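You operate a simulated robot arm through the tools that you are given. There is no shell and no other tool.

The job below is to be done with a simulated robot arm. You get a single attempt, and the scene is never put back.

## Task
Put one level green spoon of tea in the small bowl.
Fine: lid off to the long platform; shake the spoon level over the tin and put it back; lid on the tin again. Set down upright: green spoon.
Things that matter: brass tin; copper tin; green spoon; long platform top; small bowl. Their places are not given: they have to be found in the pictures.

The check looks at the end state, three seconds after you hand in, the way a careful person would. Anything else that was tipped, shoved, dropped, spilled or broken makes it a failure. Lids that push on must go on centred and level and be pressed home; caps that screw on are set level and turned clockwise until they are tight.

## Robot
A 7-joint arm with a two-finger parallel gripper, fixed in place. Base frame: the origin is on the floor under the middle of its stand, x ahead of it, y to its left, z up; the work surface is at about z = 0.85. Readings come in m, degrees, newtons and seconds.
With the tool pointing down near the work surface it reaches from about 0.3 to 0.7 m from the base axis. Its first joint turns from -66.0 to 66.0 degrees. Payload 1.57 kg.
Tool frame: the origin (TCP) lies between the finger pads and is the grasp point; the fingertips stand 0.03 m ahead of it; z points along the fingers, y is the line along which they close. The gripper opens to 0.11 m. The fingers are 0.024 m wide and 0.012 m thick; the gripper's body (0.048 by 0.112 m) begins 0.078 m behind the TCP.
Orientation is told as [roll, pitch, yaw] about the base's x, y, z axes, in that order, counted from this pose: with the fingers straight down and closing along the base's y, the tool's x points along the base's -x, its y along +y and its z along -z.

## Interface
- The arm moves only by the tool apply_moves. Its argument "deltas" is a list of rows, each an object of numbers (a shift or turn left out is 0, a gripper value left out holds the last): "x", "y", "z": the shift along the tool's x, y, z in units of 200 mm (1.0 is 200 mm); "ax", "ay", "az": the turn, a rotation vector about the tool's x, y, z in units of 120 degrees (1.0 is 120 degrees); "claw": the closure, from 0 (fully open) to 1 (shut). In form: [{"x": .., "y": .., "z": .., "ax": .., "ay": .., "az": .., "claw": ..}, ...]. A call has 1 to 20 rows; each row is the pose to reach, as a shift and turn from the pose commanded when the call began, along the tool's axes at that moment. A call with a number of a shift or a turn outside -1 to 1 is refused whole. A row lasts 0.2 s, in which the tool goes at most 0.05 m and 8.6 degrees; a call with a longer step from one row to the next is refused whole, and so is a gripper value outside its range. A pose out of reach is approached as far as the arm can. The call stops where the force on the tool passes 40 N (or 10 N more than at its start, if that is more) or the arm is blocked; 0.2 s more then pass. Each finger travels about 0.108 m/s and halts on what it meets, pressing with about 36 N; the grip force reading is that of the motor and also rises with nothing between the fingers. The clock runs only during rows and for 0.2 s after the last one: add rows that repeat a pose to give the fingers time. The reply holds the time, the measured pose of the TCP, the force on the tool along the base axes, the opening and the grip force, in the units named above and with some noise, with the torque about the TCP (base axes, N m) and any sound that the robot's microphone picked up, and new pictures: "views" is both (left out), scene, wrist or none.
- Cameras (640 x 400 px; columns grow to the right, rows downward): "scene" is fixed at [0.1789, -0.4186, 1.3874]; the picture's right is [0.51, -0.86, 0.00], its down [-0.62, -0.37, -0.69] and it looks along [0.59, 0.35, -0.72] (base axes); focal length 214 px, centre (320, 200). "wrist" rides on the gripper at [0.07, 0.016, -0.141] in the tool frame; the picture's right is [-0.23, 0.97, 0.00], its down [-0.85, -0.20, -0.48] and it looks along [-0.47, -0.11, 0.88] (tool axes); focal length 222 px, centre (320, 200).
- measure_at(camera, pixels): for up to 12 pixels [column, row] of the newest picture of that camera ("zoom" is the newest enlarged one), the place [x, y, z] in the base frame of the surface seen there, good to about 0.003 m. No time passes.
- enlarge(camera, box): a new picture of the part [left, top, right, bottom] of that camera's present view, enlarged. No time passes.
- close_job(): hands the job in; it is judged then, once.

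Unless the task says otherwise, let go and move clear before handing in.

The tools are called by a JSON object that holds its "api" and its "payload". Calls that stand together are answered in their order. apply_moves: Moves the arm, as the interface text tells. Its arguments: {"type":"object","properties":{"deltas":{"type":"array","items":{"type":"object","properties":{"x":{"type":"number"},"y":{"type":"number"},"z":{"type":"number"},"ax":{"type":"number"},"ay":{"type":"number"},"az":{"type":"number"},"claw":{"type":"number"}}}},"views":{"type":"string","enum":["both","scene","wrist","none"]}},"required":["deltas"]} The other tools are called the same way: measure_at (camera, pixels) gives the place of the surface under pixels of a picture; enlarge (camera, box) takes an enlarged picture of a part of a camera's view; close_job () hands the job in.

At the start:

```text
t: 0.0
ee_pos: [0.3772, -0.2117, 1.2609]
orientation: [0.0, 0.0, -0.1]
ft_force: [-0.7, 0.2, 0.2]
wrist_torque: [0.02, -0.01, -0.01]
opening: 0.1102
grasp_force: 0.1
```

scene: 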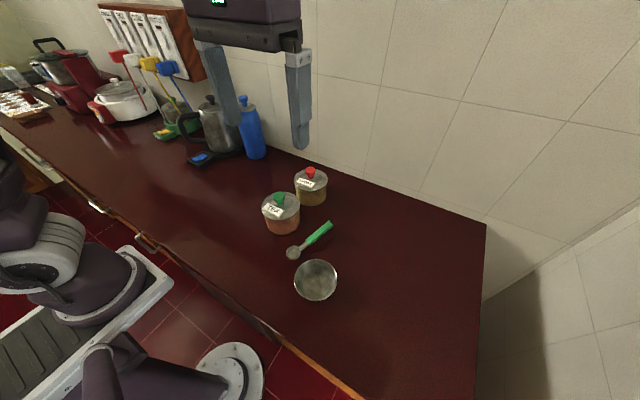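
wrist: 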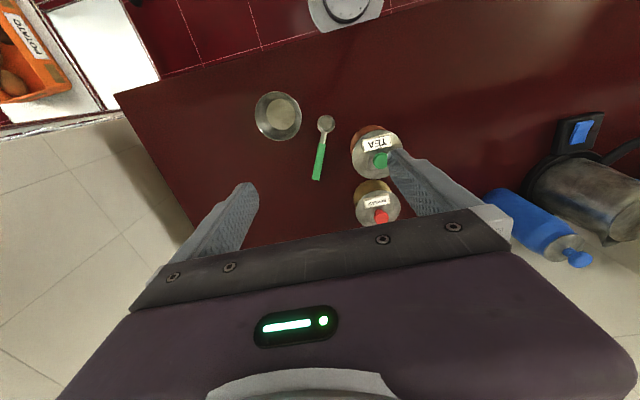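

The scene picture shows two tins (green knob around (280,200), red knob around (311,175)), a green spoon at (310,240), and a small bowl at (316,280). I'll enlarge these to read the labels and look for the long platform.

{"api": "enlarge", "payload": {"camera": "scene", "box": [240, 150, 360, 310]}}

{"api": "enlarge", "payload": {"camera": "wrist", "box": [230, 70, 430, 240]}}

{"api": "enlarge", "payload": {"camera": "scene", "box": [0, 0, 280, 175]}}

```text
2.50 times, centred on (300, 230) of scene
```

zoom: 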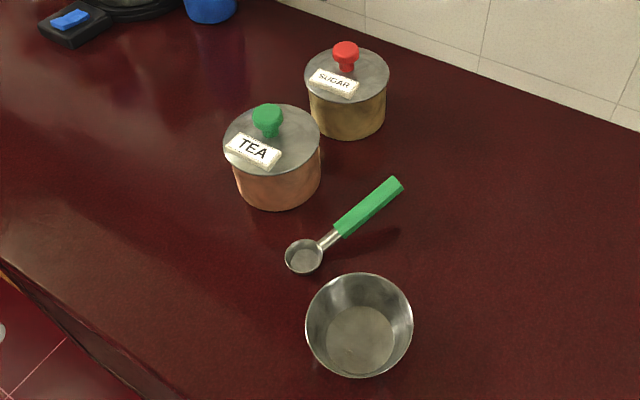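

```text
2.35 times, centred on (330, 155) of wrist
```

zoom: 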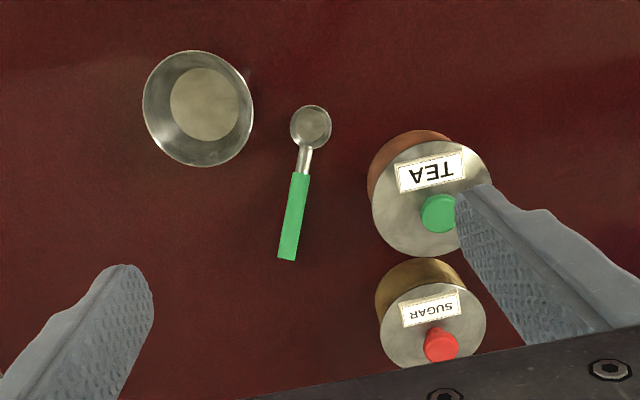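

```text
2.29 times, centred on (140, 88) of scene
```

zoom: 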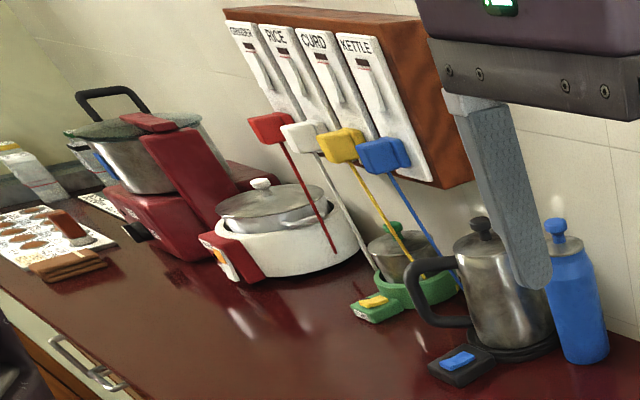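

The TEA label is on the copper tin (green knob) and SUGAR is on the brass one; the "long platform" is evidently the long countertop. I'll measure the tin, knob, spoon and bowl next.

{"api": "measure_at", "payload": {"camera": "scene", "pixels": [[280, 196], [281, 201], [265, 205], [299, 206], [280, 193], [282, 215], [281, 233], [294, 253], [303, 246], [310, 240], [322, 230], [331, 222]]}}

{"api": "measure_at", "payload": {"camera": "wrist", "pixels": [[380, 160], [366, 175], [370, 128], [278, 112], [258, 100], [300, 118], [326, 123], [323, 138], [321, 148], [316, 179], [380, 216], [366, 190]]}}

{"api": "measure_at", "payload": {"camera": "scene", "pixels": [[316, 261], [295, 280], [337, 280], [316, 299], [316, 285], [312, 172], [297, 180], [327, 180], [340, 240], [260, 240], [400, 300], [350, 350]]}}

```text
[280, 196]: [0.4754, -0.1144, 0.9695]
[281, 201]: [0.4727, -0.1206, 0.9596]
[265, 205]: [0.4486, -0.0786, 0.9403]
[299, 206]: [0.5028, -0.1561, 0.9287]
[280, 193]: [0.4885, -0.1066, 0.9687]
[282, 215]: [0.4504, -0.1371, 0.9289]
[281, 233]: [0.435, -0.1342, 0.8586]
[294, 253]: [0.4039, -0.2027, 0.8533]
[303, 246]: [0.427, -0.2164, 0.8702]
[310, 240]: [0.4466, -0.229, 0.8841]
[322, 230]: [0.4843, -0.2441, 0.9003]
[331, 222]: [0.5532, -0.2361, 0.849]
```

```text
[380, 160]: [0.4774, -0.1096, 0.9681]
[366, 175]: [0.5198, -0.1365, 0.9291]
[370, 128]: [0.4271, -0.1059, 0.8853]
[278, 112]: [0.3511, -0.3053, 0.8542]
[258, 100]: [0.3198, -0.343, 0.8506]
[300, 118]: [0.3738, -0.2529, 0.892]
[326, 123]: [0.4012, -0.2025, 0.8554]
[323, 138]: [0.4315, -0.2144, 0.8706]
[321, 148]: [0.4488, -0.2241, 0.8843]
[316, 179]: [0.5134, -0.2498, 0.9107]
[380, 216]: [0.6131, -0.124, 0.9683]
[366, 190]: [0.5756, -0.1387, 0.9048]
```

```text
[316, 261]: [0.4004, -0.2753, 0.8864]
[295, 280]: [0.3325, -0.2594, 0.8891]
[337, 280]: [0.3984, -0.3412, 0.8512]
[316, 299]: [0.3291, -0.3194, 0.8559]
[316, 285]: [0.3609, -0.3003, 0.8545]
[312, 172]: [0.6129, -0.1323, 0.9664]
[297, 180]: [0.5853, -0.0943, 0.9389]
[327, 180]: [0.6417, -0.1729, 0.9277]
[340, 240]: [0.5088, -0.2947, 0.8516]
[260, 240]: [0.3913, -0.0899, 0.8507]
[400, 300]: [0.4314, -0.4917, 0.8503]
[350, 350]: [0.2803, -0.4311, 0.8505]
```

Measured: copper tin centre about (0.476,-0.113), knob top z≈0.969, lid around 0.93; spoon cup at about (0.403,-0.203) with its handle rising to (0.513,-0.25,0.911); bowl centre about (0.36,-0.30). I'll move closer to get a better view of everything.

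{"api": "apply_moves", "payload": {"deltas": [{"x": -0.02, "y": 0.08, "z": 0.2}, {"x": -0.05, "y": 0.16, "z": 0.4}, {"x": -0.08, "y": 0.25, "z": 0.6}, {"x": -0.1, "y": 0.3, "z": 0.75}, {"x": -0.1, "y": 0.3, "z": 0.75}]}}

```text
t: 1.2
ee_pos: [0.3973, -0.1522, 1.1093]
orientation: [0.0, 0.0, 0.0]
ft_force: [-0.6, 0.4, -0.1]
wrist_torque: [0.04, -0.03, 0.0]
opening: 0.1102
grasp_force: 0.1
```

scene: 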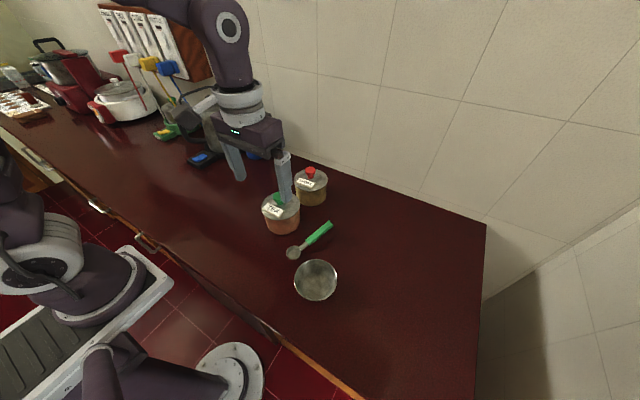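
wrist: 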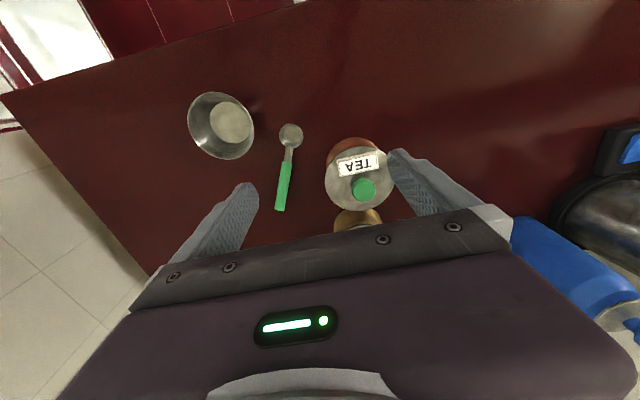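

The view is now closer: tea lid at (360,180), spoon at (286,165), bowl at (222,125). I'll enlarge it and measure more finely.

{"api": "enlarge", "payload": {"camera": "wrist", "box": [180, 80, 410, 225]}}

{"api": "measure_at", "payload": {"camera": "wrist", "pixels": [[363, 189], [358, 189], [370, 189], [364, 198], [335, 185], [345, 203], [383, 165], [332, 165], [330, 150], [345, 142], [358, 148], [378, 175]]}}

{"api": "measure_at", "payload": {"camera": "wrist", "pixels": [[291, 134], [291, 125], [291, 143], [281, 134], [301, 134], [289, 153], [287, 165], [284, 185], [280, 208], [278, 210], [232, 122], [226, 150]]}}

```text
2.76 times, centred on (295, 152) of wrist
```

zoom: 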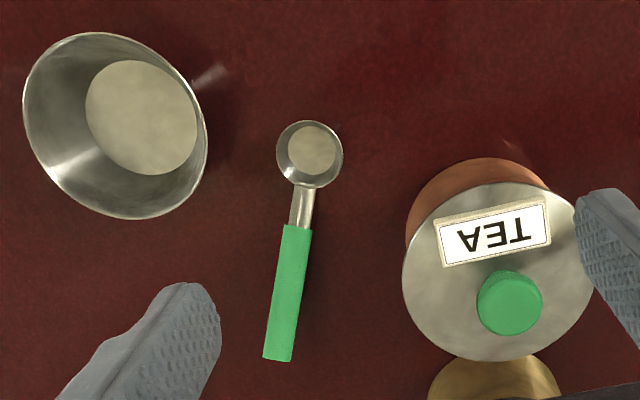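

```text
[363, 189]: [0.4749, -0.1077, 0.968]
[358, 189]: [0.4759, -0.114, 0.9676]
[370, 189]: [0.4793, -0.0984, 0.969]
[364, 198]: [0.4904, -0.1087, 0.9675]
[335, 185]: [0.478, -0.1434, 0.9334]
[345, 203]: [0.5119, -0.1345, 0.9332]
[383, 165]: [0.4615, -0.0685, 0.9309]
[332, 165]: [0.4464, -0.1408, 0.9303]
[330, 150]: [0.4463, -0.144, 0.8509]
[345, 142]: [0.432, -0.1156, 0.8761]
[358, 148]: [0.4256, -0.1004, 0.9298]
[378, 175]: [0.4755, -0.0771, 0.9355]
```

```text
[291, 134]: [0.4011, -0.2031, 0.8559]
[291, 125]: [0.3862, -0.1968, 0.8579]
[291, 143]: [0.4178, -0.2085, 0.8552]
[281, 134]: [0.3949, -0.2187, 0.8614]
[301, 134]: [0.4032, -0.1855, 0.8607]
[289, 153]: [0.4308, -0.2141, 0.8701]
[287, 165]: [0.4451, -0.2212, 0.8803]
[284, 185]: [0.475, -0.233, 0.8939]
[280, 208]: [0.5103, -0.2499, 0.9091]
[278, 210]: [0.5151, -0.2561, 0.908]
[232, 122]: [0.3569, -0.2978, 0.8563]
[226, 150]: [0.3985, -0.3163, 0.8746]
```

I'll measure in the zoom picture, which is finer: lid edge (408,280)/(588,245), knob circle around (510,302), spoon cup around (310,153) and handle (302,205)–(278,358).

{"api": "measure_at", "payload": {"camera": "zoom", "pixels": [[407, 280], [590, 255], [455, 203], [500, 187], [510, 357], [450, 345], [570, 330], [560, 205], [480, 302], [540, 302], [510, 275], [510, 330]]}}

{"api": "measure_at", "payload": {"camera": "zoom", "pixels": [[310, 124], [310, 185], [279, 153], [340, 153], [312, 150], [301, 205], [296, 230], [290, 265], [284, 300], [279, 340], [266, 355], [289, 357]]}}

{"api": "measure_at", "payload": {"camera": "zoom", "pixels": [[26, 110], [100, 35], [203, 150], [130, 216], [55, 190], [180, 80], [140, 118], [90, 110], [193, 125], [140, 65], [140, 170], [330, 60]]}}

```text
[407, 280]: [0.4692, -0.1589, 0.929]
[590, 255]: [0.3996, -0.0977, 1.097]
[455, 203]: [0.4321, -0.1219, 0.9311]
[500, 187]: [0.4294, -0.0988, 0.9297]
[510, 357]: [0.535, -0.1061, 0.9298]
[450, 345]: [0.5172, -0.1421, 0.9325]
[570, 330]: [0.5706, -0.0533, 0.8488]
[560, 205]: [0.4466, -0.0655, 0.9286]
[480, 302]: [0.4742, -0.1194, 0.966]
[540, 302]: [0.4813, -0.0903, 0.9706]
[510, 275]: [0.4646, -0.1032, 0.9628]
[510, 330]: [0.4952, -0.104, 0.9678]
```

```text
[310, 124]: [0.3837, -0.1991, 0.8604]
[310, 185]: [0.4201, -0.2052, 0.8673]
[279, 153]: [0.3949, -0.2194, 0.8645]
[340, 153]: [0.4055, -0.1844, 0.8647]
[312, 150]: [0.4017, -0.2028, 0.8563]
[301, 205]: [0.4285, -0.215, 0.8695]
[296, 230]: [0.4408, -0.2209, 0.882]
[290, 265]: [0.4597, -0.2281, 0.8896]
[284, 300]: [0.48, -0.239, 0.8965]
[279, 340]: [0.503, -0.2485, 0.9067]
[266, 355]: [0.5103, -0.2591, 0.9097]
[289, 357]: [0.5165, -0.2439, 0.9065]
```

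```text
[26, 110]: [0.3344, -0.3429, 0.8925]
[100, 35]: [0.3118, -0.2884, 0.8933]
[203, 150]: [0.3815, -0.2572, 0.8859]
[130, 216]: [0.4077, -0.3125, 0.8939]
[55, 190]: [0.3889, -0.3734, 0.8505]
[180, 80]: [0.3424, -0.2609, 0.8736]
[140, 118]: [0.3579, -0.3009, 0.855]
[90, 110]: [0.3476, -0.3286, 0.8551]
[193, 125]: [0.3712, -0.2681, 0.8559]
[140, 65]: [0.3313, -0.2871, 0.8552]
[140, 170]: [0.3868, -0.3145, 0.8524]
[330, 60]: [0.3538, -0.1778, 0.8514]
```

Tin centre and knob come out at about (0.480,-0.105), with the lid top at z≈0.930 and the knob top at ≈0.968. I'll move above the knob with the fingers partly closed and check the alignment.

{"api": "apply_moves", "payload": {"deltas": [{"x": -0.1, "y": 0.06, "z": 0.1, "claw": 0.2}, {"x": -0.2, "y": 0.12, "z": 0.2, "claw": 0.4}, {"x": -0.3, "y": 0.18, "z": 0.3, "claw": 0.5}, {"x": -0.413, "y": 0.235, "z": 0.4, "claw": 0.55}, {"x": -0.413, "y": 0.235, "z": 0.4, "claw": 0.55}, {"x": -0.413, "y": 0.235, "z": 0.4, "claw": 0.55}]}}

```text
t: 2.6
ee_pos: [0.4802, -0.1055, 1.03]
orientation: [0.0, 0.1, 0.0]
ft_force: [-0.5, -0.7, 0.3]
wrist_torque: [0.01, -0.02, 0.01]
opening: 0.0495
grasp_force: 0.0
```

scene: 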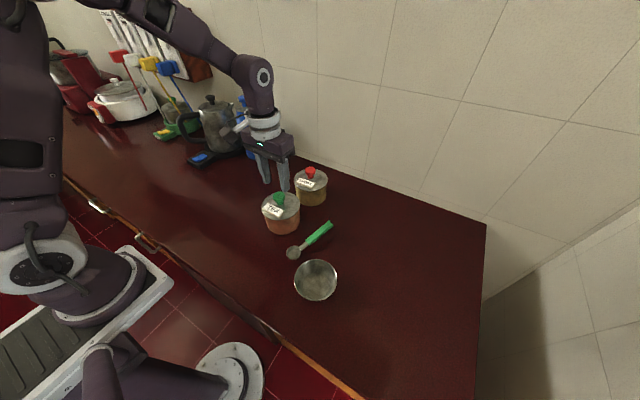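
wrist: 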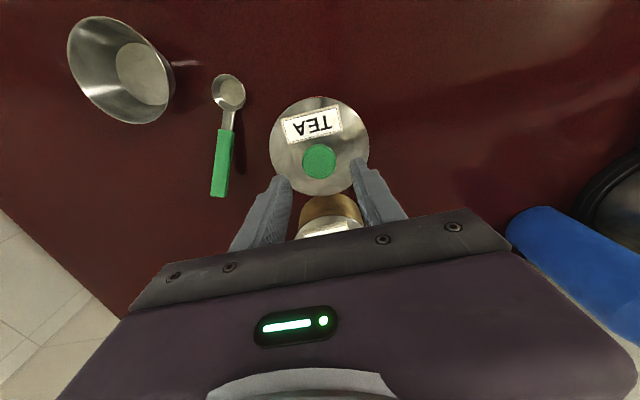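

The knob is at (319,161) and the lid spans roughly (270–369, 97–195). I'll re-measure from this near-overhead view.

{"api": "enlarge", "payload": {"camera": "wrist", "box": [250, 90, 400, 200]}}

{"api": "measure_at", "payload": {"camera": "wrist", "pixels": [[304, 161], [334, 161], [319, 147], [319, 176], [319, 161], [273, 145], [366, 145], [319, 99], [300, 192], [335, 193], [285, 180], [365, 165]]}}

```text
3.64 times, centred on (325, 145) of wrist
```

zoom: 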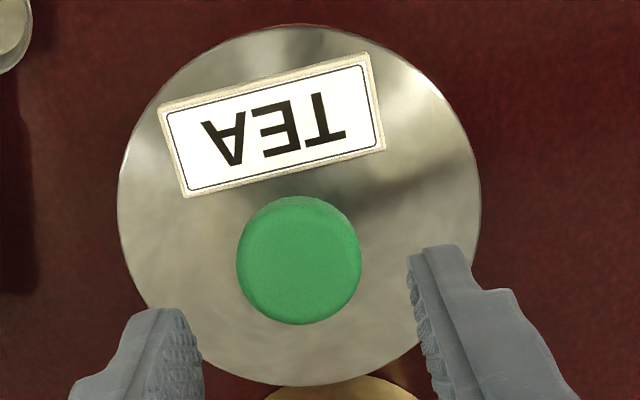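

```text
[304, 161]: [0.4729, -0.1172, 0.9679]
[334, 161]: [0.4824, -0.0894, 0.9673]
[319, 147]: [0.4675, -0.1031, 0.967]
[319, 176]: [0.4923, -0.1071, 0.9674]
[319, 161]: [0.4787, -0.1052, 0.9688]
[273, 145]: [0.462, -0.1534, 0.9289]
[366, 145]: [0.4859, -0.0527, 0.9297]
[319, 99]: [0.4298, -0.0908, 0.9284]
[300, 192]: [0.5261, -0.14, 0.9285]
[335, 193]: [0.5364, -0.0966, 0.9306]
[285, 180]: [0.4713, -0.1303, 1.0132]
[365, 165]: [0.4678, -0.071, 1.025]
```

The knob is centred at (0.480,-0.104) and the lid radius is ≈0.053. The fingers are symmetric about the knob, so I'll descend to put the tips just above the lid, then close.

{"api": "apply_moves", "payload": {"deltas": [{"z": 0.1}, {"z": 0.2}, {"z": 0.27}, {"z": 0.3}, {"z": 0.3}]}}

```text
t: 3.8
ee_pos: [0.479, -0.1061, 0.971]
orientation: [0.0, -0.1, 0.0]
ft_force: [0.0, -0.5, -0.4]
wrist_torque: [0.01, -0.01, -0.01]
opening: 0.0495
grasp_force: 0.0
```

scene: 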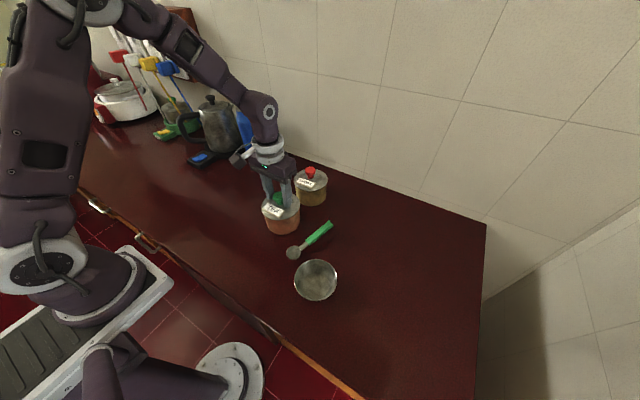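
wrist: 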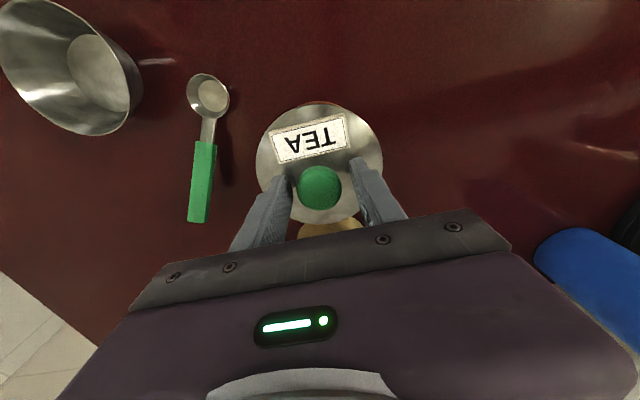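

The knob sits between the fingers, with gaps of about 12 px on the left and 10 px on the right. I'll close the fingers.

{"api": "apply_moves", "payload": {"deltas": [{"claw": 0.65}, {"claw": 0.72}, {"claw": 0.76}, {"claw": 0.8}, {"claw": 0.8}], "views": "wrist"}}

```text
t: 5.0
ee_pos: [0.4799, -0.105, 0.9705]
orientation: [-0.1, 0.0, -0.1]
ft_force: [0.2, -0.8, 0.5]
wrist_torque: [0.02, 0.01, 0.01]
opening: 0.0325
grasp_force: 36.4
```

wrist: 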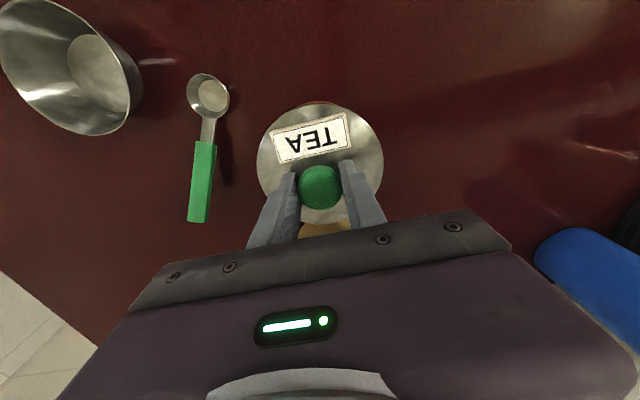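

The knob is gripped (opening 0.0325, 36 N). I'll lift slowly and watch the force.

{"api": "apply_moves", "payload": {"deltas": [{"z": -0.015}, {"z": -0.03}, {"z": -0.05}, {"z": -0.075}, {"z": -0.1}]}}

```text
t: 6.2
ee_pos: [0.4805, -0.1062, 0.9904]
orientation: [0.0, 0.0, 0.0]
ft_force: [0.2, 1.1, -0.7]
wrist_torque: [0.03, -0.04, -0.02]
opening: 0.0325
grasp_force: 35.7
```

scene: 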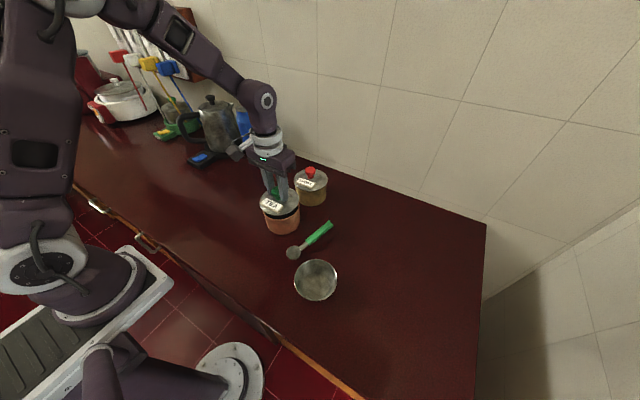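
wrist: 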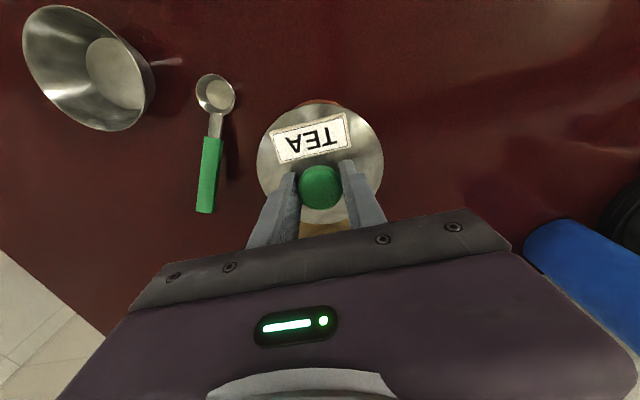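

{"api": "enlarge", "payload": {"camera": "scene", "box": [240, 150, 340, 245]}}

```text
4.21 times, centred on (290, 198) of scene
```

zoom: 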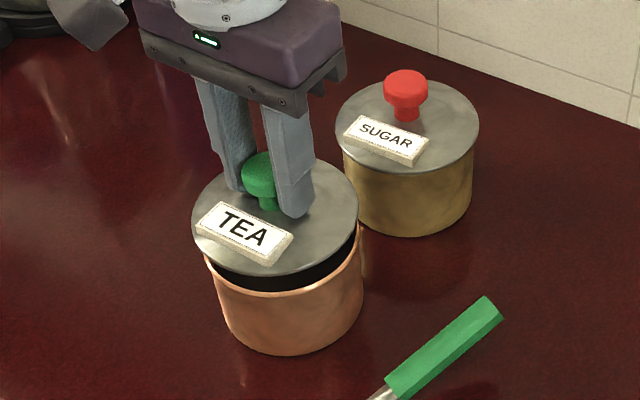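

The lid is off the tin, which stayed put; the zoom shows the dark gap under the lid. I'll measure the free counter area to the left (about (240,215)) and the kettle/bottle to choose a lid spot.

{"api": "measure_at", "payload": {"camera": "scene", "pixels": [[240, 215], [220, 195], [230, 230], [200, 165], [210, 165], [255, 158], [225, 210], [245, 190], [210, 215], [190, 220]]}}

```text
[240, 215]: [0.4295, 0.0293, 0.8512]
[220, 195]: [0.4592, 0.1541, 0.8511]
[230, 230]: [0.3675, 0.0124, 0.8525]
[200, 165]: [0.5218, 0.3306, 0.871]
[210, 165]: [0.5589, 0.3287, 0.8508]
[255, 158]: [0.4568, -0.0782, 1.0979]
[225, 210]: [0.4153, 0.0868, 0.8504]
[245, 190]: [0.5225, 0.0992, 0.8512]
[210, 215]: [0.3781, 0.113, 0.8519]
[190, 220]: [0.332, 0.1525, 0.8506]
```

The counter around (0.45, 0.08) is free. I'll lift the lid a bit more, carry it there and stop above the surface.

{"api": "apply_moves", "payload": {"deltas": [{"z": -0.1}, {"z": -0.2}, {"x": 0.02, "y": 0.12, "z": -0.2}, {"x": 0.05, "y": 0.3, "z": -0.2}, {"x": 0.08, "y": 0.48, "z": -0.2}, {"x": 0.11, "y": 0.66, "z": -0.2}, {"x": 0.14, "y": 0.82, "z": -0.18}, {"x": 0.15, "y": 0.925, "z": -0.1}, {"x": 0.15, "y": 0.925, "z": 0.1}, {"x": 0.15, "y": 0.925, "z": 0.25}, {"x": 0.15, "y": 0.925, "z": 0.34}, {"x": 0.15, "y": 0.925, "z": 0.34}]}}

```text
t: 8.8
ee_pos: [0.4501, 0.0787, 0.9205]
orientation: [0.0, 0.1, 0.0]
ft_force: [0.3, 0.6, -0.3]
wrist_torque: [0.01, 0.01, -0.01]
opening: 0.0327
grasp_force: 35.8
```

scene: 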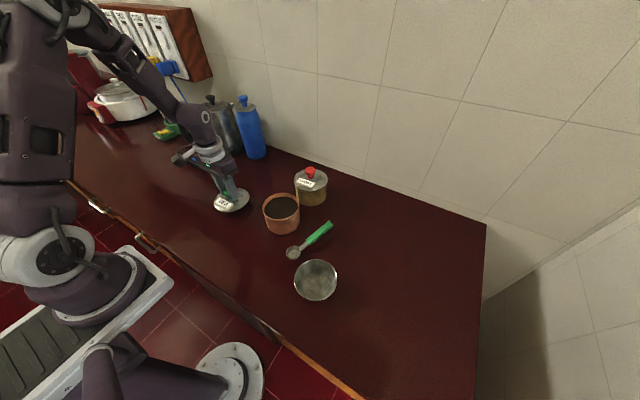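
wrist: 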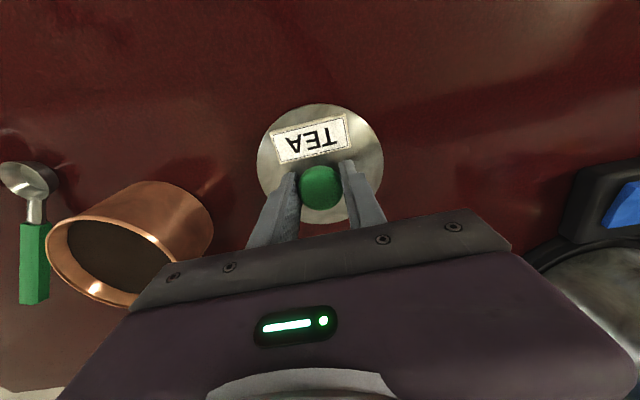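

The lid hangs level over the counter at (232,200) in scene. I'll check the gap under it and the tea level in the open tin.

{"api": "enlarge", "payload": {"camera": "scene", "box": [200, 160, 310, 245]}}

{"api": "measure_at", "payload": {"camera": "scene", "pixels": [[282, 208], [276, 212], [290, 205], [282, 216], [280, 199], [270, 200], [297, 213]]}}

{"api": "measure_at", "payload": {"camera": "wrist", "pixels": [[110, 250], [130, 265], [90, 240], [150, 182], [48, 250], [120, 302]]}}

```text
4.71 times, centred on (255, 202) of scene
```

zoom: 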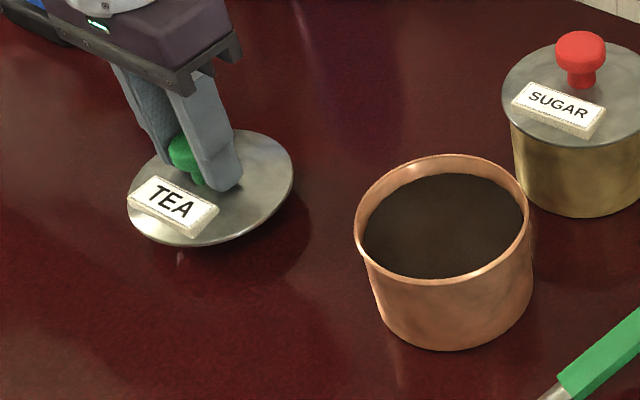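

```text
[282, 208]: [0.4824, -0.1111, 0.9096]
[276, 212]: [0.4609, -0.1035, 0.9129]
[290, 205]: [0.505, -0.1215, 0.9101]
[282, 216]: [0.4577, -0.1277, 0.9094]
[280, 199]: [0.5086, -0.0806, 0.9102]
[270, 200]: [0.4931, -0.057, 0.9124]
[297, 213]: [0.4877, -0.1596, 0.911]
```

```text
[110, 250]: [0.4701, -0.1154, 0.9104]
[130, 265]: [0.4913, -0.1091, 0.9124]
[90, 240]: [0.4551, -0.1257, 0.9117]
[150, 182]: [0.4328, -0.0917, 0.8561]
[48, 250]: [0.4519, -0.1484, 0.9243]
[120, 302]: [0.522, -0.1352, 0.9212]
```

The tea surface is at z≈0.910 and the rim at about 0.926, so there's easy access. I'll lower the lid gently in small steps to feel for the counter.

{"api": "apply_moves", "payload": {"deltas": [{"z": 0.05}, {"z": 0.09}, {"z": 0.11}, {"z": 0.12}, {"z": 0.125}, {"z": 0.13}, {"z": 0.135}, {"z": 0.135}], "views": "scene"}}

```text
t: 10.1
ee_pos: [0.4509, 0.0801, 0.8987]
orientation: [0.1, -0.2, -0.1]
ft_force: [-5.1, -0.3, 14.1]
wrist_torque: [-0.03, 0.1, 0.03]
opening: 0.0327
grasp_force: 36.1
stopped in row 6: the force on the tool passed its limit at 44 N (the readings are from after the stop); the commanded pose is now the measured one
```

scene: 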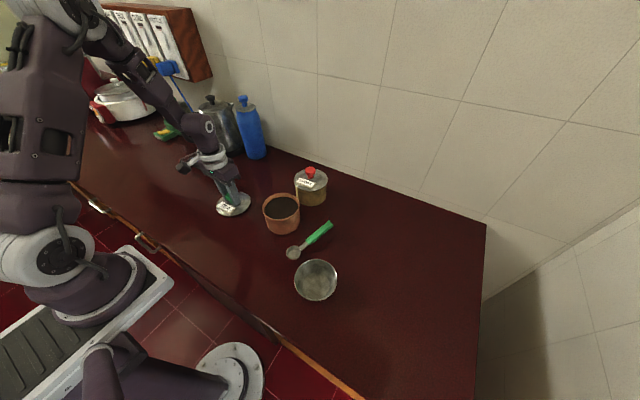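

The lid touched the counter at TCP z≈0.899 (14 N residual). I'll relieve it slightly and open the fingers.

{"api": "apply_moves", "payload": {"deltas": [{"z": -0.003}, {"z": -0.003}, {"z": -0.003, "claw": 0.75}, {"z": -0.003, "claw": 0.65}, {"z": -0.003, "claw": 0.55}, {"z": -0.003, "claw": 0.5}, {"z": -0.003, "claw": 0.5}], "views": "both"}}

```text
t: 11.7
ee_pos: [0.4515, 0.0799, 0.8989]
orientation: [0.0, -0.2, -0.1]
ft_force: [-0.4, 0.0, 0.1]
wrist_torque: [0.02, -0.03, -0.02]
opening: 0.0551
grasp_force: 0.1
```

scene: 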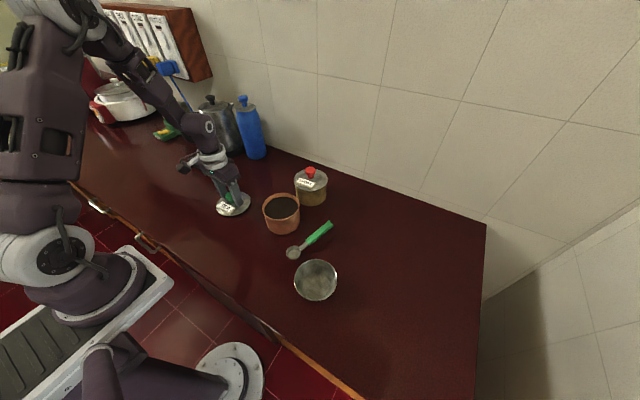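
wrist: 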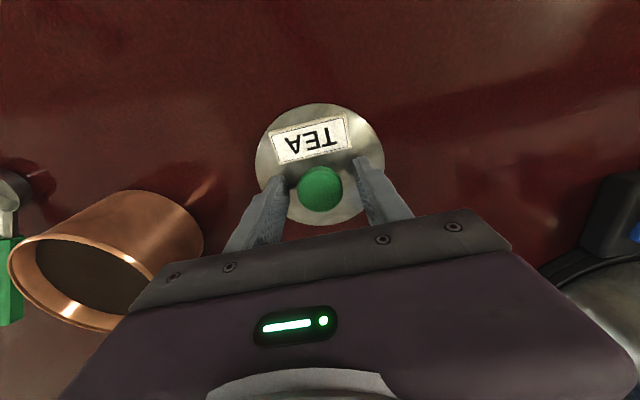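

The lid is released on the counter. Next is the spoon: I'll rise clear of the lid knob and start back towards the right.

{"api": "apply_moves", "payload": {"deltas": [{"z": -0.2}, {"z": -0.42}, {"z": -0.65}, {"x": -0.05, "y": -0.2, "z": -0.65}, {"x": -0.1, "y": -0.42, "z": -0.65}, {"x": -0.15, "y": -0.65, "z": -0.65}, {"x": -0.2, "y": -0.9, "z": -0.65}, {"x": -0.2, "y": -0.9, "z": -0.65}], "views": "both"}}

```text
refused: row 7 steps farther than a row can; nothing moved
```

Refused because the step was slightly too long; I'll redo it with smaller steps.

{"api": "apply_moves", "payload": {"deltas": [{"z": -0.2}, {"z": -0.42}, {"z": -0.65}, {"x": -0.04, "y": -0.18, "z": -0.65}, {"x": -0.08, "y": -0.36, "z": -0.65}, {"x": -0.12, "y": -0.54, "z": -0.65}, {"x": -0.16, "y": -0.72, "z": -0.65}, {"x": -0.2, "y": -0.9, "z": -0.65}, {"x": -0.2, "y": -0.9, "z": -0.65}], "views": "both"}}

```text
t: 13.7
ee_pos: [0.4901, -0.1008, 1.0301]
orientation: [0.0, -0.2, 0.1]
ft_force: [0.4, 0.3, 0.0]
wrist_torque: [0.01, -0.03, -0.01]
opening: 0.0548
grasp_force: 0.1
```

scene: 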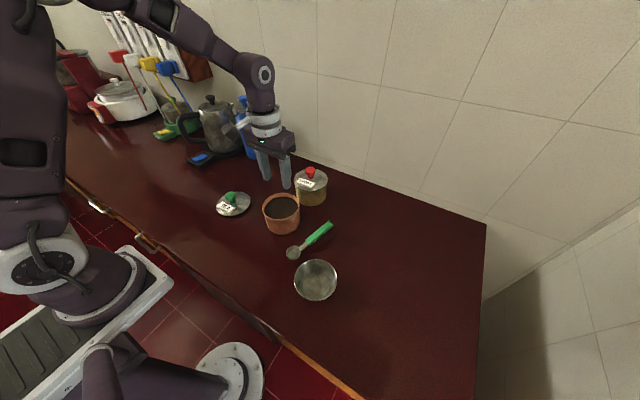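
wrist: 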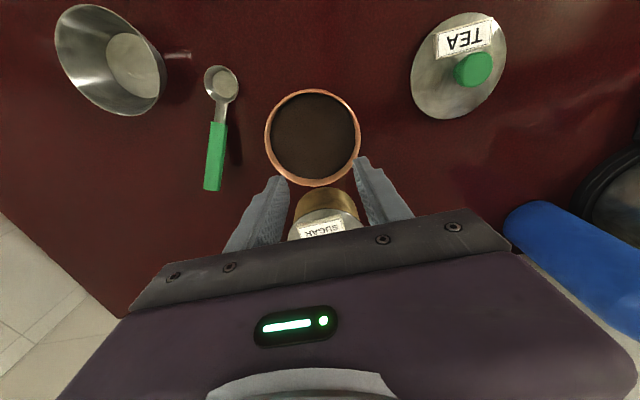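

The lid sits flat on the counter, and the open tin is now well visible at (313,137). I'll measure the rim, the tea surface and the spoon again from here.

{"api": "enlarge", "payload": {"camera": "wrist", "box": [180, 50, 370, 200]}}

{"api": "measure_at", "payload": {"camera": "wrist", "pixels": [[266, 138], [358, 136], [309, 91], [317, 184], [313, 137], [285, 120], [340, 155], [313, 105], [280, 105], [345, 103], [290, 177], [345, 172]]}}

{"api": "measure_at", "payload": {"camera": "wrist", "pixels": [[221, 68], [223, 98], [206, 84], [237, 84], [222, 86], [219, 112], [217, 130], [215, 150], [213, 170], [211, 186], [205, 188], [221, 188]]}}

```text
2.67 times, centred on (275, 125) of wrist
```

zoom: 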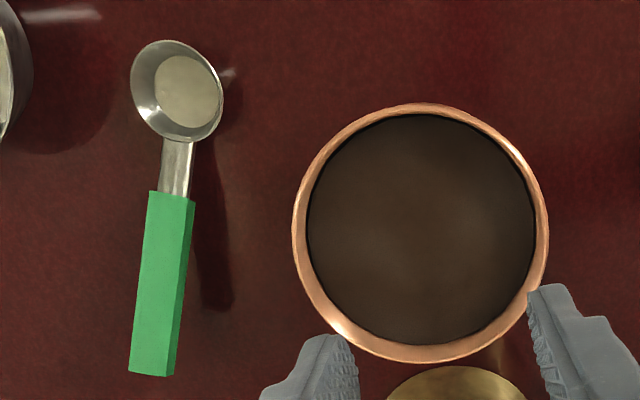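

```text
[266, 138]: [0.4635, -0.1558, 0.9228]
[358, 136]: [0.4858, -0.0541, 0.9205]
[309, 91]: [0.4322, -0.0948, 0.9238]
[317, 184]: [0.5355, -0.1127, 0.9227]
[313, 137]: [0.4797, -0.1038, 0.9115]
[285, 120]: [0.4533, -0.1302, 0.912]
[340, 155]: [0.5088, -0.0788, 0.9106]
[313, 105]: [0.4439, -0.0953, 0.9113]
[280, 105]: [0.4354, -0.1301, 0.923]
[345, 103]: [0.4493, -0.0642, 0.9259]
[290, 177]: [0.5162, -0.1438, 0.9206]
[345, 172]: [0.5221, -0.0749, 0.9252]
```

```text
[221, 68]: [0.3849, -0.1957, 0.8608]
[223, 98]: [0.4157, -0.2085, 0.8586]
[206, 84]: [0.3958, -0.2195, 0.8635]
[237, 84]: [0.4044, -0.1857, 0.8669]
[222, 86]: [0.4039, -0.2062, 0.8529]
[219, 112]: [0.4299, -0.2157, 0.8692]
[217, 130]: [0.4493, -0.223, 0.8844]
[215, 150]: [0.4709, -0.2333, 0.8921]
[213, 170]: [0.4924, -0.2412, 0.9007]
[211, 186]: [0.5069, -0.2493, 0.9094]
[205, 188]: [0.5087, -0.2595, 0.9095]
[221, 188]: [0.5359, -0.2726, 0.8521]
```

The tin rim centre is (0.482,-0.105) at z≈0.924, with inner radius ≈0.050 and tea at ≈0.911. The spoon handle runs along a -24° heading, rising about 20°. I'll go to a pre-grasp above the handle's end with the tool yawed -24° and tilted 25° towards the cup.

{"api": "apply_moves", "payload": {"deltas": [{"x": -0.038, "y": -0.135, "z": 0.03, "ax": -0.0073, "ay": 0.0342, "az": 0.0328}, {"x": -0.076, "y": -0.27, "z": 0.06, "ax": -0.0146, "ay": 0.0685, "az": 0.0657}, {"x": -0.114, "y": -0.405, "z": 0.09, "ax": -0.0219, "ay": 0.1027, "az": 0.0985}, {"x": -0.152, "y": -0.54, "z": 0.12, "ax": -0.0291, "ay": 0.1369, "az": 0.1313}, {"x": -0.19, "y": -0.675, "z": 0.16, "ax": -0.0364, "ay": 0.1712, "az": 0.1642}, {"x": -0.228, "y": -0.81, "z": 0.2035, "ax": -0.0437, "ay": 0.2054, "az": 0.197}, {"x": -0.228, "y": -0.81, "z": 0.2035, "ax": -0.0437, "ay": 0.2054, "az": 0.197}]}}

```text
t: 15.2
ee_pos: [0.5109, -0.2699, 0.9828]
orientation: [0.1, 25.0, -24.0]
ft_force: [-0.3, -0.4, 0.1]
wrist_torque: [-0.02, 0.02, -0.04]
opening: 0.0551
grasp_force: 0.0
out of reach, approached as far as the arm can: row 6, 7
```

scene: 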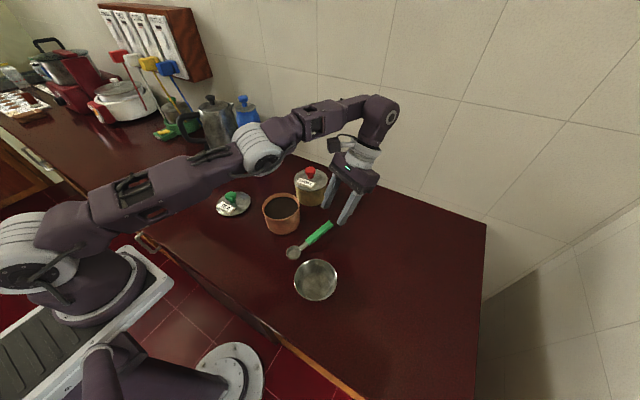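
wrist: 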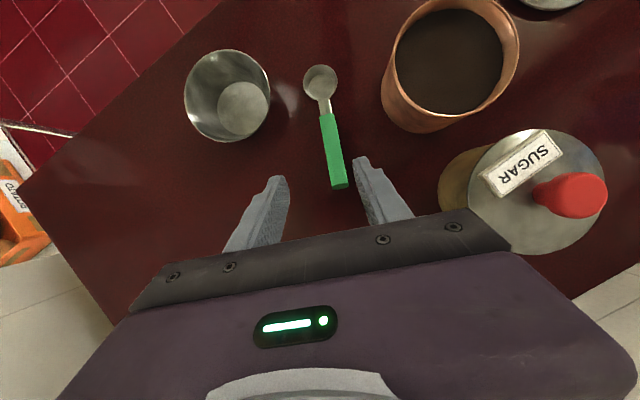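

At 25° tilt the arm is at its reach limit, so I'll reduce the tilt to about 10°, which is comfortably reachable, and re-check the position.

{"api": "apply_moves", "payload": {"deltas": [{"x": 0.035, "y": 0.0, "z": 0.038, "ay": -0.042}, {"x": 0.07, "y": 0.001, "z": 0.076, "ay": -0.084}, {"x": 0.104, "y": 0.001, "z": 0.1135, "ay": -0.125}, {"x": 0.104, "y": 0.001, "z": 0.1135, "ay": -0.125}]}}

```text
t: 16.2
ee_pos: [0.4843, -0.2562, 0.9718]
orientation: [0.1, 9.8, -24.2]
ft_force: [-0.3, 0.3, -0.2]
wrist_torque: [-0.01, 0.0, 0.04]
opening: 0.055
grasp_force: 0.0
```

scene: 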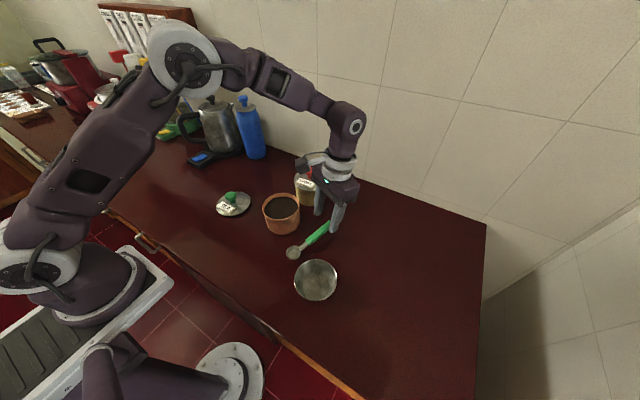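
wrist: 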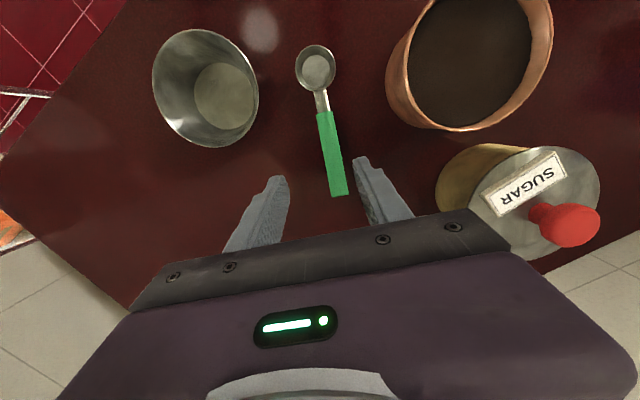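

The pose is now reachable at 9.8° tilt; the handle is about 18 mm off to the right between the fingers. I'll shift to centre over the grip point.

{"api": "apply_moves", "payload": {"deltas": [{"x": -0.05, "y": 0.045, "z": -0.023}, {"x": -0.0943, "y": 0.0881, "z": -0.046}, {"x": -0.0943, "y": 0.0881, "z": -0.046}], "views": "wrist"}}

```text
t: 17.1
ee_pos: [0.5107, -0.2472, 0.9768]
orientation: [0.1, 9.8, -24.0]
ft_force: [0.2, 0.6, -0.1]
wrist_torque: [0.0, 0.01, 0.0]
opening: 0.0553
grasp_force: 0.1
```

wrist: 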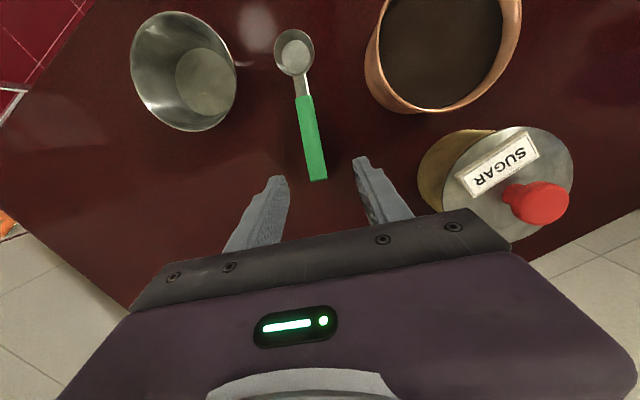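

Centred between the fingers now (handle end at (317,178)). I'll measure handle points to confirm before descending.

{"api": "enlarge", "payload": {"camera": "wrist", "box": [220, 20, 420, 220]}}

{"api": "measure_at", "payload": {"camera": "wrist", "pixels": [[304, 110], [308, 125], [310, 140], [313, 155], [316, 170], [317, 175], [308, 172], [323, 170], [294, 56], [302, 85]]}}

```text
2.00 times, centred on (320, 120) of wrist
```

zoom: 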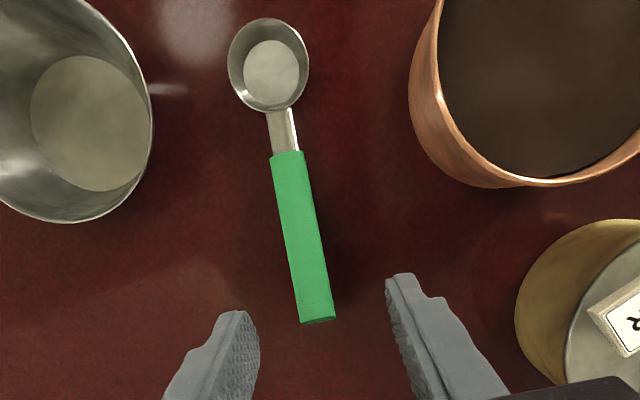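

```text
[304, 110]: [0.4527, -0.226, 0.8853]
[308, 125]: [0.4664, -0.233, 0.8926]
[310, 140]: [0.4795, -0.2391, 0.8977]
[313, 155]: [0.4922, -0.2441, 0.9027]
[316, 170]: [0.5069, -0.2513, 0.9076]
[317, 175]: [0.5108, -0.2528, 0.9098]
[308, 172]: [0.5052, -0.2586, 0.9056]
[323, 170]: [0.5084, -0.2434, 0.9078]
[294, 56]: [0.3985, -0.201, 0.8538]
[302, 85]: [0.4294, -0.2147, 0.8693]
```

The handle axis lies about 3 mm to the -y side of the finger midline. I'll correct by -3 mm and descend along the tool axis to straddle the handle.

{"api": "apply_moves", "payload": {"deltas": [{"y": -0.015, "z": 0.0}, {"y": -0.015, "z": 0.12}, {"y": -0.015, "z": 0.22}, {"y": -0.015, "z": 0.3}, {"y": -0.015, "z": 0.345}, {"y": -0.015, "z": 0.345}], "views": "both"}}

```text
t: 18.4
ee_pos: [0.4986, -0.2455, 0.9089]
orientation: [0.1, 9.8, -24.0]
ft_force: [0.3, 0.4, 0.3]
wrist_torque: [0.01, 0.04, -0.02]
opening: 0.0552
grasp_force: 0.1
```

scene: 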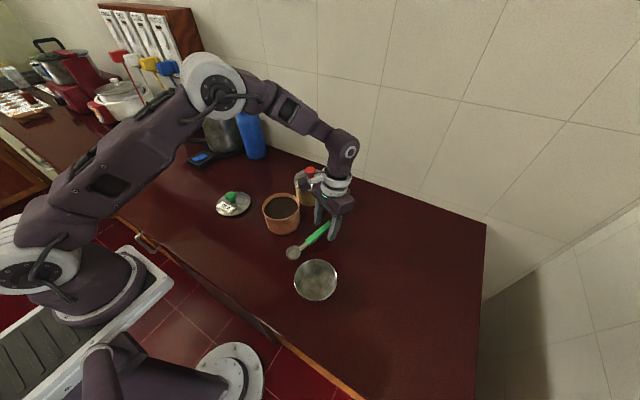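
wrist: 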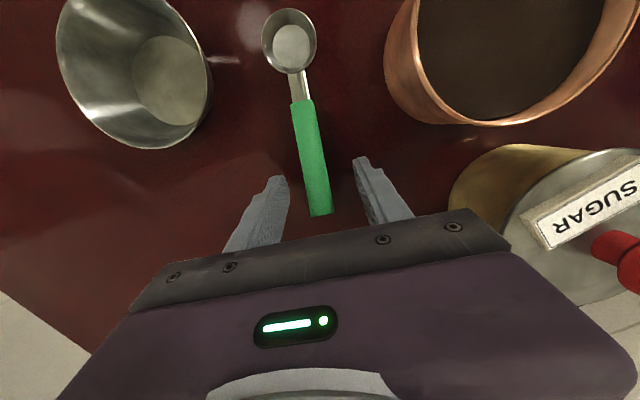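

The fingers straddle the handle end. I'll check the centring in a zoom before closing.

{"api": "enlarge", "payload": {"camera": "wrist", "box": [240, 90, 400, 240]}}

{"api": "enlarge", "payload": {"camera": "scene", "box": [270, 180, 370, 280]}}

```text
2.67 times, centred on (320, 165) of wrist
```

zoom: 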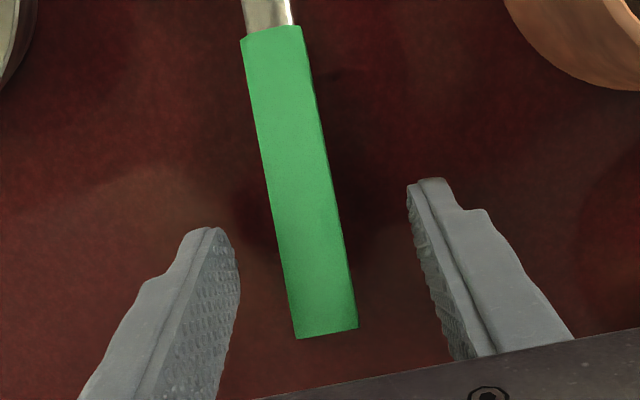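

```text
4.00 times, centred on (320, 230) of scene
```

zoom: 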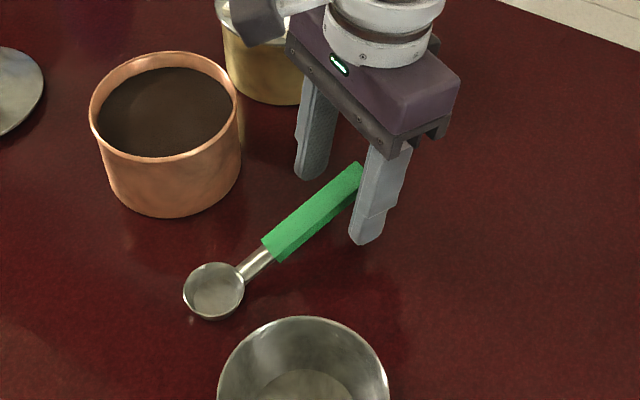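

Projecting the grip point to zoom (322,259), the handle centre there is at x≈309, so it's about 3.5 mm towards -y. I'll correct that and close gently.

{"api": "apply_moves", "payload": {"deltas": [{"y": -0.0175}, {"y": -0.0175, "claw": 0.6}, {"y": -0.0175, "claw": 0.68}, {"y": -0.0175, "claw": 0.74}, {"y": -0.0175, "claw": 0.74}], "views": "wrist"}}

{"api": "enlarge", "payload": {"camera": "wrist", "box": [240, 90, 400, 240]}}

```text
t: 19.6
ee_pos: [0.4973, -0.2496, 0.9087]
orientation: [0.1, 9.8, -24.1]
ft_force: [-0.2, 1.1, -0.7]
wrist_torque: [-0.01, 0.0, 0.02]
opening: 0.0284
grasp_force: 0.0
```

wrist: 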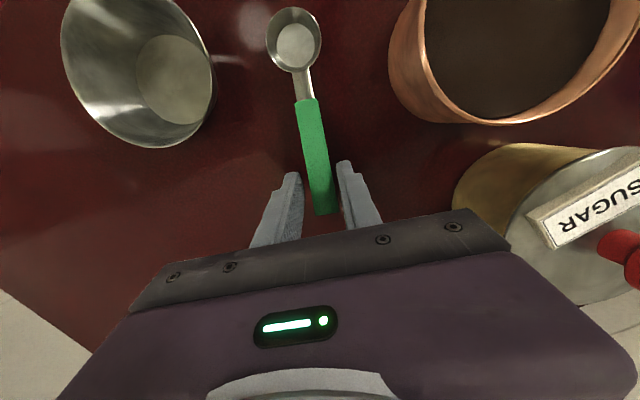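

```text
2.67 times, centred on (320, 165) of wrist
```

zoom: 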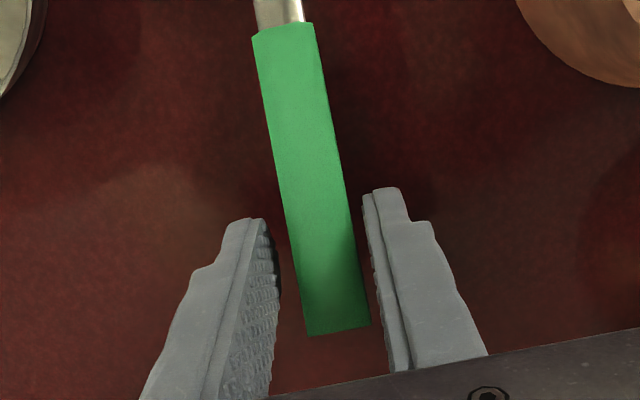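

The handle is now centred between the pads (292–352 at row 259). I'll close fully on it.

{"api": "apply_moves", "payload": {"deltas": [{"claw": 0.8}, {"claw": 0.85}, {"claw": 0.9}, {"claw": 0.95}, {"claw": 0.95}], "views": "both"}}

{"api": "enlarge", "payload": {"camera": "wrist", "box": [220, 0, 420, 220]}}

```text
t: 20.9
ee_pos: [0.4973, -0.2498, 0.9096]
orientation: [0.1, 9.8, -24.0]
ft_force: [-0.4, 0.8, 0.2]
wrist_torque: [0.0, 0.03, 0.03]
opening: 0.0171
grasp_force: 32.1
```

scene: 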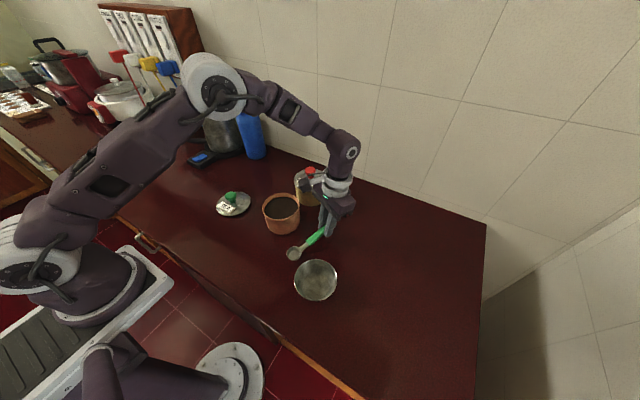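
wrist: 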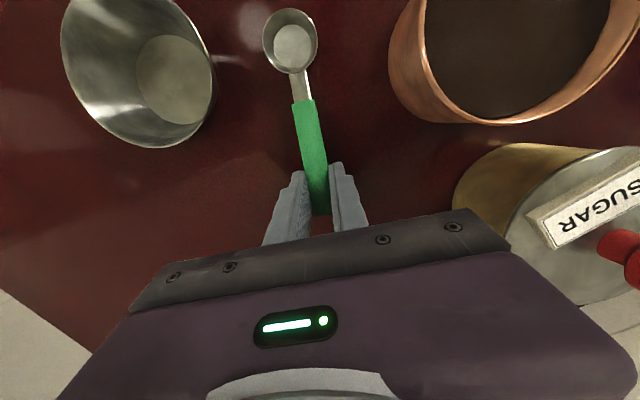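

```text
1.82 times, centred on (320, 110) of wrist
```

zoom: 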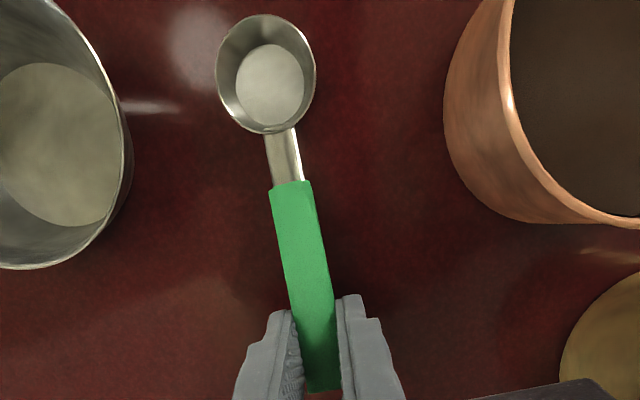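

The spoon is gripped (opening 0.0171, 32 N). I'll lift it straight up about 10 cm and check that it comes along steadily.

{"api": "apply_moves", "payload": {"deltas": [{"x": 0.0085, "z": -0.0493}, {"x": 0.0255, "z": -0.148}, {"x": 0.0511, "z": -0.2956}, {"x": 0.0851, "z": -0.4927}, {"x": 0.0851, "z": -0.4927}], "views": "both"}}

{"api": "enlarge", "payload": {"camera": "wrist", "box": [220, 0, 420, 220]}}

{"api": "enlarge", "payload": {"camera": "scene", "box": [250, 140, 390, 290]}}

```text
t: 22.1
ee_pos: [0.4961, -0.2496, 1.0094]
orientation: [0.2, 9.8, -24.1]
ft_force: [0.4, 1.1, 0.0]
wrist_torque: [-0.04, -0.02, -0.02]
opening: 0.0169
grasp_force: 32.0
```

scene: 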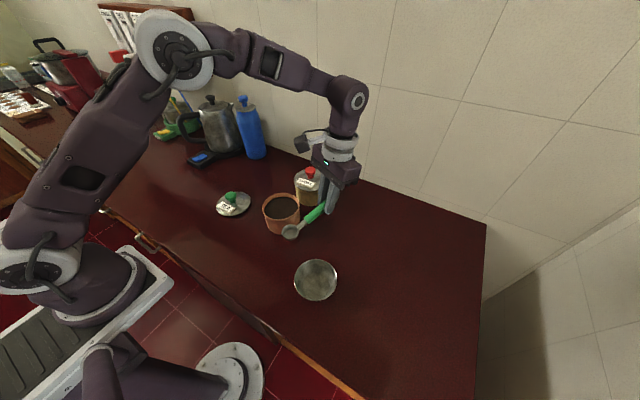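
wrist: 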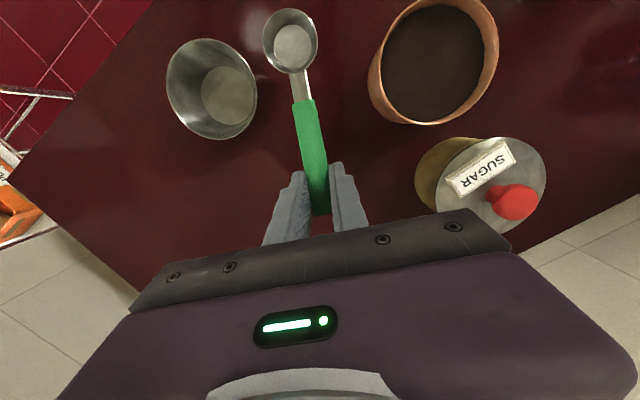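

```text
1.82 times, centred on (320, 110) of wrist
```

zoom: 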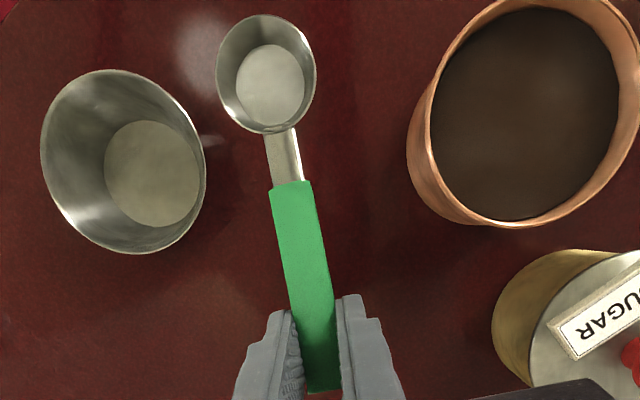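

```text
2.67 times, centred on (320, 215) of scene
```

zoom: 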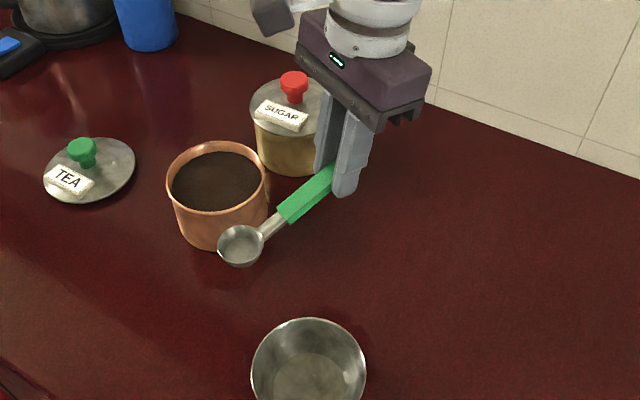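

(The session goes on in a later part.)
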